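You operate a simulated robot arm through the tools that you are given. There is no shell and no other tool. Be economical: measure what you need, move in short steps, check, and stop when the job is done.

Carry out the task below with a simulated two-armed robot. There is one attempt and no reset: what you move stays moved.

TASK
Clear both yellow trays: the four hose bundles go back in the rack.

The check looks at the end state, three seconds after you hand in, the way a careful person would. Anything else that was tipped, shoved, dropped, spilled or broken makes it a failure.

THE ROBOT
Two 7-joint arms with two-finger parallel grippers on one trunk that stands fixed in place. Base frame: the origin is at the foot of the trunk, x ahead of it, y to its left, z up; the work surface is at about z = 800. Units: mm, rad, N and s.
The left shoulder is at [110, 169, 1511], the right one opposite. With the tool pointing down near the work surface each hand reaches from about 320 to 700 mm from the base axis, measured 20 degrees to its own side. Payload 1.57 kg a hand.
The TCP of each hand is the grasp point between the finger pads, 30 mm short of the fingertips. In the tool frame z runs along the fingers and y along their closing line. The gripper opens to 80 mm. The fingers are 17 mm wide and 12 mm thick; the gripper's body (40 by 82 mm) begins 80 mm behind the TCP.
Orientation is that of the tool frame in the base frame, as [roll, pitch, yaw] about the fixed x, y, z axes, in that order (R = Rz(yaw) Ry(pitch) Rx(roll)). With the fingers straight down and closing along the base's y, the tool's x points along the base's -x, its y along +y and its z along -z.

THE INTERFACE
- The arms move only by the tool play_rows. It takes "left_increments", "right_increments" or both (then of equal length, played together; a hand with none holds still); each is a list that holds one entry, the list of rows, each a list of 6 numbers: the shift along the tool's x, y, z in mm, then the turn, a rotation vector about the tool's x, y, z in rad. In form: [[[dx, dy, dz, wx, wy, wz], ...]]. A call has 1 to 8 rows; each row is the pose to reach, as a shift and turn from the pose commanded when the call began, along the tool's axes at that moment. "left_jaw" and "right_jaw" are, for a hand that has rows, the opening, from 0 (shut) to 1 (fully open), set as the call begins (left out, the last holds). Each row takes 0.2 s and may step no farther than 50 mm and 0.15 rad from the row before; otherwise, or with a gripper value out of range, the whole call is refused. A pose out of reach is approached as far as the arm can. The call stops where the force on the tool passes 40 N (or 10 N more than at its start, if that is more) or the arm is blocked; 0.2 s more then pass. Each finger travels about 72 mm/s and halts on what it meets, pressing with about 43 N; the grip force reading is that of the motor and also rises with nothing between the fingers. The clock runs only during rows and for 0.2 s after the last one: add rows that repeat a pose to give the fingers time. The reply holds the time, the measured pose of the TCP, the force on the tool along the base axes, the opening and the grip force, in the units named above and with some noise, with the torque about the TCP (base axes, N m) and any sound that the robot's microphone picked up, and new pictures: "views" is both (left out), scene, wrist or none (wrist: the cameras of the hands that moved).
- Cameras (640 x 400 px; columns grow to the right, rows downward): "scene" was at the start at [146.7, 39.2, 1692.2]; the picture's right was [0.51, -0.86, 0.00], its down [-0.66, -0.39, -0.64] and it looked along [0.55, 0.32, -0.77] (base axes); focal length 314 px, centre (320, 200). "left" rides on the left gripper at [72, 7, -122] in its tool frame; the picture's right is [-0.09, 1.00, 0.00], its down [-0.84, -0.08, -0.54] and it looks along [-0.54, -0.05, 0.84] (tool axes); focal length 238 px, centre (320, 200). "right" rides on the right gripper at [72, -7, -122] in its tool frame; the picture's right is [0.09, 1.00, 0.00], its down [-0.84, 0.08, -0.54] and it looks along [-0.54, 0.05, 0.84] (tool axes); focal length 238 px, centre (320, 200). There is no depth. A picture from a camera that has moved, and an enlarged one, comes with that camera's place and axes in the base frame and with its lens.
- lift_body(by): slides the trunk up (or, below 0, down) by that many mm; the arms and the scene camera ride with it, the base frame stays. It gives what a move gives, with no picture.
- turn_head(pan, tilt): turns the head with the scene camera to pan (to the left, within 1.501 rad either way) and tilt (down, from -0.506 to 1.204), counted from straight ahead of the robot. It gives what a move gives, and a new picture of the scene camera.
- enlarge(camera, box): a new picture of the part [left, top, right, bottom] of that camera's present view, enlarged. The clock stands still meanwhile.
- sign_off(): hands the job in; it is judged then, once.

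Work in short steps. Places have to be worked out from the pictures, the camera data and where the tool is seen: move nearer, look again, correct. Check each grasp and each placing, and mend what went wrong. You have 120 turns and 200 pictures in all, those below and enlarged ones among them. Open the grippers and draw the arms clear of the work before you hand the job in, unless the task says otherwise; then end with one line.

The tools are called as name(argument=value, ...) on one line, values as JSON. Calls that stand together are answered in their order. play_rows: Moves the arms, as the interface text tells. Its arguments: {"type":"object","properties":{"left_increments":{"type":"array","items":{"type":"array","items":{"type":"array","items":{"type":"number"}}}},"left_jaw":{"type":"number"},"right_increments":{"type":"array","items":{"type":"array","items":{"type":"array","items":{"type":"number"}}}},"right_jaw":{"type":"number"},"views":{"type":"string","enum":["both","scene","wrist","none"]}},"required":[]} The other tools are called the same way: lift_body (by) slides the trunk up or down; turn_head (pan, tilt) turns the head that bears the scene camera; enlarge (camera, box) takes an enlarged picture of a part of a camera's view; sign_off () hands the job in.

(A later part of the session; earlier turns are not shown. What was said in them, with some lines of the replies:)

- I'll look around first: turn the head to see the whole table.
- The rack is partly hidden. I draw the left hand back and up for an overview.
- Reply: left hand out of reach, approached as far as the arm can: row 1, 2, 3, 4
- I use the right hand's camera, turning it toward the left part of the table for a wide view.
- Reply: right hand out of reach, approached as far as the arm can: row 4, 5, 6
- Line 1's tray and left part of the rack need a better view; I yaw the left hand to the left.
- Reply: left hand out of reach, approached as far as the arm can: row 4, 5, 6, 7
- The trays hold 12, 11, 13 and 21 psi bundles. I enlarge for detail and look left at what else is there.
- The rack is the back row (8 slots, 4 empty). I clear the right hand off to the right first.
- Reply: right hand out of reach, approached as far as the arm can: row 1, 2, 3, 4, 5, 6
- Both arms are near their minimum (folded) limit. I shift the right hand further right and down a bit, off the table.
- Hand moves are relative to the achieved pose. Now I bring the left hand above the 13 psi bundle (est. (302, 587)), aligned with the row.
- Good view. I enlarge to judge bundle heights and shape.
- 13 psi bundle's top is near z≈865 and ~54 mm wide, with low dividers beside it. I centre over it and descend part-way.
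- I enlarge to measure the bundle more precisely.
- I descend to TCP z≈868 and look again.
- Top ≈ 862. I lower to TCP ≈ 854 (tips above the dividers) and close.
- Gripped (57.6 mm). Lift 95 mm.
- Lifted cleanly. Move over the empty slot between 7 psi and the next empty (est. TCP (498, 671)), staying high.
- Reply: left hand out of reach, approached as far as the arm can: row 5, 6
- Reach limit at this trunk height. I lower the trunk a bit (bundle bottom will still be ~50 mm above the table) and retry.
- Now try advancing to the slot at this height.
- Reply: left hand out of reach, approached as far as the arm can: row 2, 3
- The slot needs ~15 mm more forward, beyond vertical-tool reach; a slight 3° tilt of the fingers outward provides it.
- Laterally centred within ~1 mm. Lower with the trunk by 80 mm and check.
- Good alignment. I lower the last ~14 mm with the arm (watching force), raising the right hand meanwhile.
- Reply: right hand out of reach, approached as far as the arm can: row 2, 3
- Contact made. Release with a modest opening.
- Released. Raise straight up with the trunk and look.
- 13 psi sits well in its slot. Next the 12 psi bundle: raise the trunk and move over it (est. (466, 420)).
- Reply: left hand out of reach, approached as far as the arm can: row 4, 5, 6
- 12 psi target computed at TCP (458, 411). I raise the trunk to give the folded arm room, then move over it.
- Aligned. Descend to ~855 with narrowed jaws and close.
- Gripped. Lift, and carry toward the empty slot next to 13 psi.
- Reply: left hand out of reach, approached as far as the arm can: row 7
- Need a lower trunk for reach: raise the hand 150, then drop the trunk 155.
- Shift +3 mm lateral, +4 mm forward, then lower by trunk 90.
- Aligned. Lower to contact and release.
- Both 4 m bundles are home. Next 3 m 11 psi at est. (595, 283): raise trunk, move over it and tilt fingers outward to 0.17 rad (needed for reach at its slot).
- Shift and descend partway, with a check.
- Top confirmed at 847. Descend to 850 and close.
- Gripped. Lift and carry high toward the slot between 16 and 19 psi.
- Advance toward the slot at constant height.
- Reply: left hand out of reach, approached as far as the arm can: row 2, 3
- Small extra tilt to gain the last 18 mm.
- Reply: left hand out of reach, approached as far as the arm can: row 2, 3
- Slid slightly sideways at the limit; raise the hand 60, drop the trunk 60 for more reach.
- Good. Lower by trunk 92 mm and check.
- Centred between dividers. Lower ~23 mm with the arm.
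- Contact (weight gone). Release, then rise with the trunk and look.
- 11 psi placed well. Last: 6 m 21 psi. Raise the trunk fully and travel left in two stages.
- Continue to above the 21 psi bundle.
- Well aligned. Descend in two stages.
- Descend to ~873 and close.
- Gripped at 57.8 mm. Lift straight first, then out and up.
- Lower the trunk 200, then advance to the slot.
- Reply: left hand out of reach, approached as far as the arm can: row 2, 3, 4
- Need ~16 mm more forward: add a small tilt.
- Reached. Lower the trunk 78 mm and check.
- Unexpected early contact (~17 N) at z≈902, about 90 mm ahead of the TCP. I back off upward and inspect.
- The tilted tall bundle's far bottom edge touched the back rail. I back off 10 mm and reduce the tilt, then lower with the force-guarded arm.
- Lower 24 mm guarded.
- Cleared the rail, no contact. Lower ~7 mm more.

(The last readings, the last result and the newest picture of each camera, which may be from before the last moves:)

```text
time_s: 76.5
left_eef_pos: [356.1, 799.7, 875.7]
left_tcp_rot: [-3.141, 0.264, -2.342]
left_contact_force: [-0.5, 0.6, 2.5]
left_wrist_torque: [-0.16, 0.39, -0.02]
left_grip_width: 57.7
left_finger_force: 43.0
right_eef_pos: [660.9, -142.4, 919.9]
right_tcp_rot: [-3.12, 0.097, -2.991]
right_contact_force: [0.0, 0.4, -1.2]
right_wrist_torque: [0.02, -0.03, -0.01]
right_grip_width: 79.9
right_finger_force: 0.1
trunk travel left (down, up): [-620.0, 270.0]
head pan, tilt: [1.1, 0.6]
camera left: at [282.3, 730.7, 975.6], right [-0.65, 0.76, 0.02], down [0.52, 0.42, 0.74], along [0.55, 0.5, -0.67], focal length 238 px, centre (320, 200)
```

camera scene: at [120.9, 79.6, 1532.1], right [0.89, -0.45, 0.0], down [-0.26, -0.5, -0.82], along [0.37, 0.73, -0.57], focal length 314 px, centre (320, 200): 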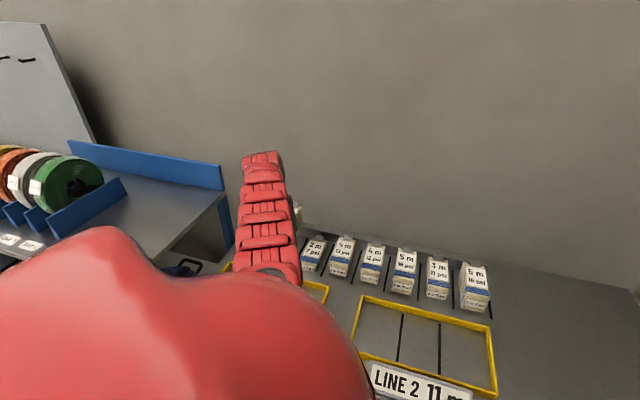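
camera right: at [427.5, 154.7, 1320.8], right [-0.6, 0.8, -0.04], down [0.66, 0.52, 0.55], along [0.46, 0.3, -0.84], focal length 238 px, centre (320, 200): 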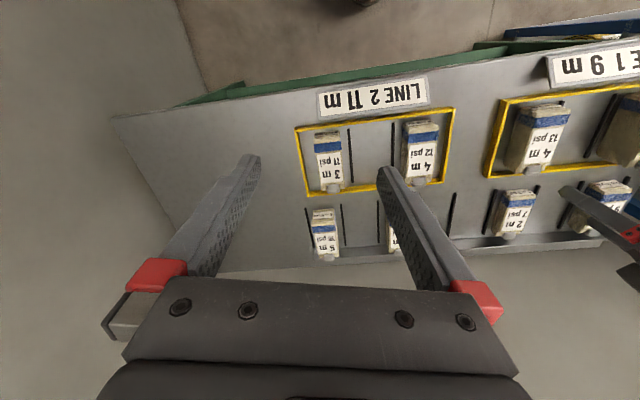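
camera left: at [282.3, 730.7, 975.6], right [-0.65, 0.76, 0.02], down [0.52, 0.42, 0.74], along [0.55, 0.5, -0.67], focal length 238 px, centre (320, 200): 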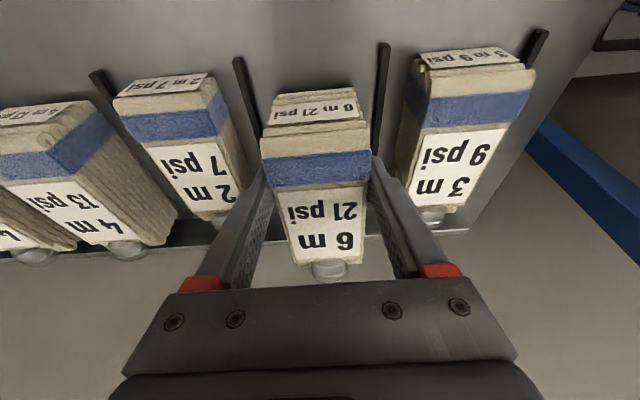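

Contact with the table. Release and rise.

play_rows(left_increments=[[[0, 0, 0, 0, 0, 0], [0, 0, 0, 0, 0, 0], [0, 0, 0, 0, 0, 0]]], left_jaw=0.86, views="none")

lift_body(by=120)

enlarge(camera="left", box=[0, 0, 640, 400])

```text
time_s: 77.3
left_eef_pos: [356.6, 799.7, 874.2]
left_tcp_rot: [-3.141, 0.261, -2.342]
left_contact_force: [-0.2, -0.7, 0.0]
left_wrist_torque: [0.0, 0.0, -0.01]
left_grip_width: 68.6
left_finger_force: 0.1
right_eef_pos: [661.0, -141.9, 918.9]
right_tcp_rot: [-3.121, 0.097, -2.989]
right_contact_force: [-0.1, -0.1, -0.2]
right_wrist_torque: [0.0, -0.03, -0.02]
right_grip_width: 80.1
right_finger_force: 0.0
trunk travel left (down, up): [-620.0, 270.0]
head pan, tilt: [1.1, 0.6]
```

```text
time_s: 78.8
left_eef_pos: [356.9, 800.0, 995.0]
left_tcp_rot: [3.14, 0.261, -2.342]
left_contact_force: [0.0, 0.7, 0.1]
left_wrist_torque: [0.02, 0.03, -0.01]
left_grip_width: 68.5
left_finger_force: 0.0
right_eef_pos: [660.2, -141.1, 1040.1]
right_tcp_rot: [-3.121, 0.098, -2.988]
right_contact_force: [-0.8, 1.5, -0.4]
right_wrist_torque: [0.03, -0.01, 0.01]
right_grip_width: 79.9
right_finger_force: 0.0
trunk travel left (down, up): [-740.0, 150.0]
head pan, tilt: [1.1, 0.6]
```

```text
1.00 times, centred on (320, 200) of left (not enlarged: the box is as wide or as high as the picture)
camera zoom: at [282.2, 730.7, 1094.6], right [-0.65, 0.76, 0.02], down [0.52, 0.43, 0.74], along [0.55, 0.49, -0.67], focal length 238 px, centre (320, 200)
```

zoom: 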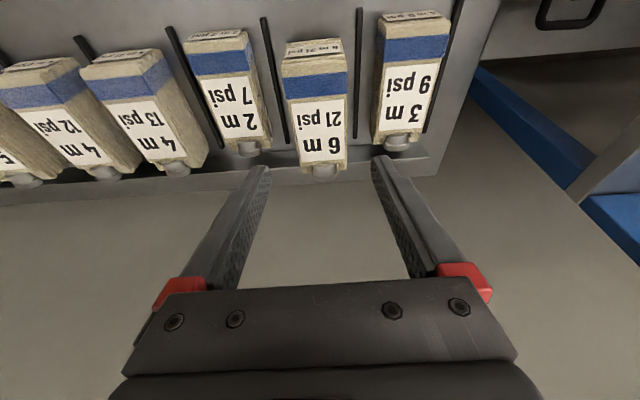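

All four placed. Raise the trunk, draw the arm back and take a final overview.

lift_body(by=150)

play_rows(left_increments=[[[35, 0, -10, 0, 0, 0], [70, 0, -18, 0, 0, 0], [105, 0, -25, 0, 0, 0], [140, 0, -30, 0, 0, 0]]], left_jaw=1, views="both")

```text
time_s: 80.5
left_eef_pos: [356.3, 799.6, 1144.9]
left_tcp_rot: [3.14, 0.261, -2.343]
left_contact_force: [1.2, -0.8, -0.3]
left_wrist_torque: [0.01, -0.02, 0.01]
left_grip_width: 68.6
left_finger_force: 0.1
right_eef_pos: [661.3, -142.1, 1189.5]
right_tcp_rot: [-3.121, 0.096, -2.988]
right_contact_force: [-0.1, 0.1, -0.3]
right_wrist_torque: [0.02, 0.0, 0.0]
right_grip_width: 79.9
right_finger_force: 0.0
trunk travel left (down, up): [-890.0, 0.0]
head pan, tilt: [1.1, 0.6]
```

```text
time_s: 81.5
left_eef_pos: [299.7, 738.4, 1144.0]
left_tcp_rot: [3.141, 0.259, -2.343]
left_contact_force: [0.1, -0.2, 0.2]
left_wrist_torque: [0.01, 0.05, 0.02]
left_grip_width: 80.0
left_finger_force: 0.0
left hand out of reach, approached as far as the arm can: row 3, 4
right_eef_pos: [664.3, -141.7, 1186.5]
right_tcp_rot: [-3.122, 0.092, -2.99]
right_contact_force: [-0.3, -1.2, -0.6]
right_wrist_torque: [-0.01, 0.04, -0.01]
right_grip_width: 80.0
right_finger_force: 0.1
trunk travel left (down, up): [-890.0, 0.0]
head pan, tilt: [1.1, 0.6]
camera scene: at [125.2, 78.6, 1779.9], right [0.89, -0.45, 0.0], down [-0.26, -0.5, -0.82], along [0.37, 0.73, -0.57], focal length 314 px, centre (320, 200)
camera left: at [225.8, 669.7, 1243.0], right [-0.65, 0.76, 0.02], down [0.52, 0.42, 0.74], along [0.55, 0.49, -0.67], focal length 238 px, centre (320, 200)
```

scene: 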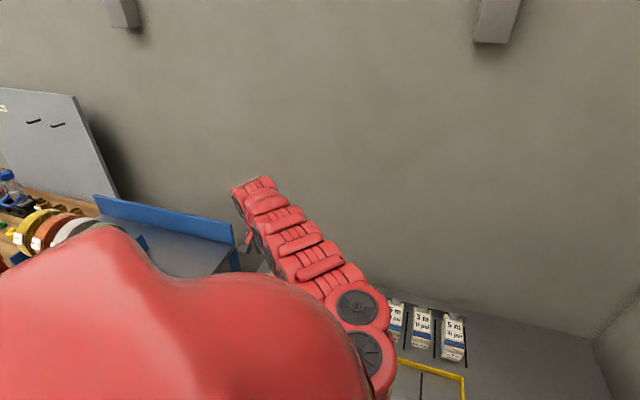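
left: 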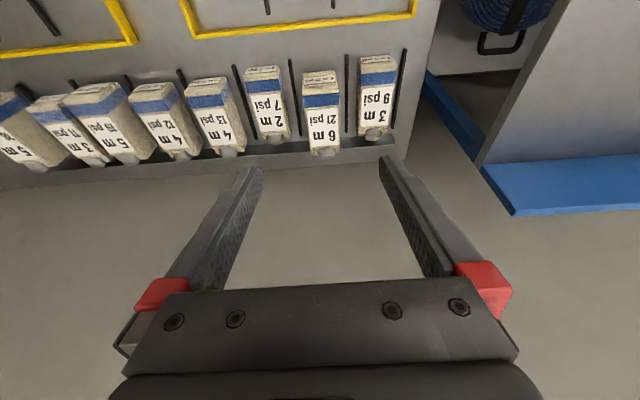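

Enlarged check of the rack row before handing in.

enlarge(camera="left", box=[0, 30, 420, 180])

enlarge(camera="left", box=[220, 30, 440, 170])

```text
1.52 times, centred on (210, 105) of left
camera zoom: at [225.8, 669.7, 1243.0], right [-0.65, 0.76, 0.02], down [0.52, 0.42, 0.74], along [0.55, 0.49, -0.67], focal length 363 px, centre (488, 345)
```

zoom: 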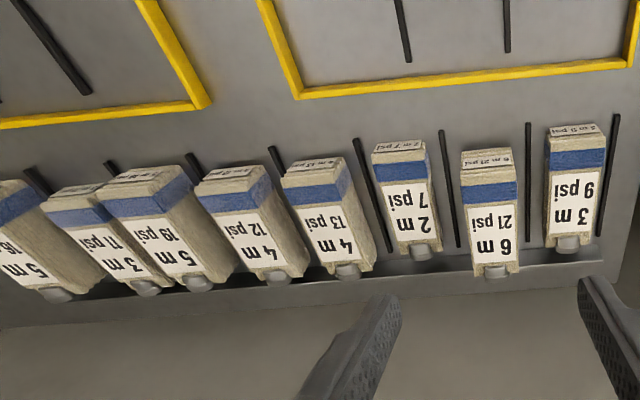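

```text
2.86 times, centred on (330, 100) of left
camera zoom: at [225.8, 669.7, 1243.0], right [-0.65, 0.76, 0.02], down [0.52, 0.42, 0.74], along [0.55, 0.49, -0.67], focal length 681 px, centre (291, 486)
```

zoom: 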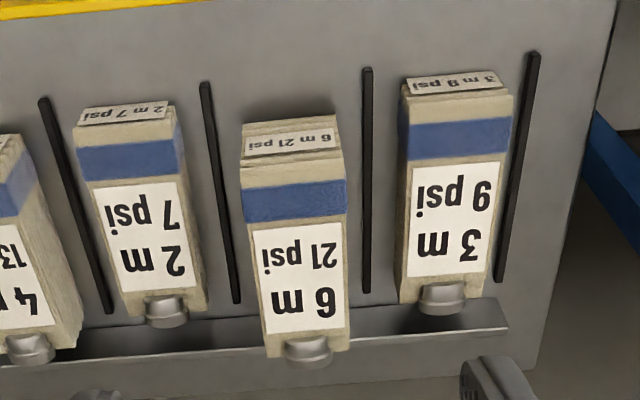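

All eight bundles are upright in separate slots, both trays are empty, grippers are open and clear.

sign_off()

```text
The job is handed in.
```

All four hose bundles (11, 12, 13 and 21 psi) are back in empty rack slots, both yellow trays are clear, and the job is handed in. The 21 psi bundle touched the back rail once on the way in; I backed it off and reset it, and nothing else looked moved.
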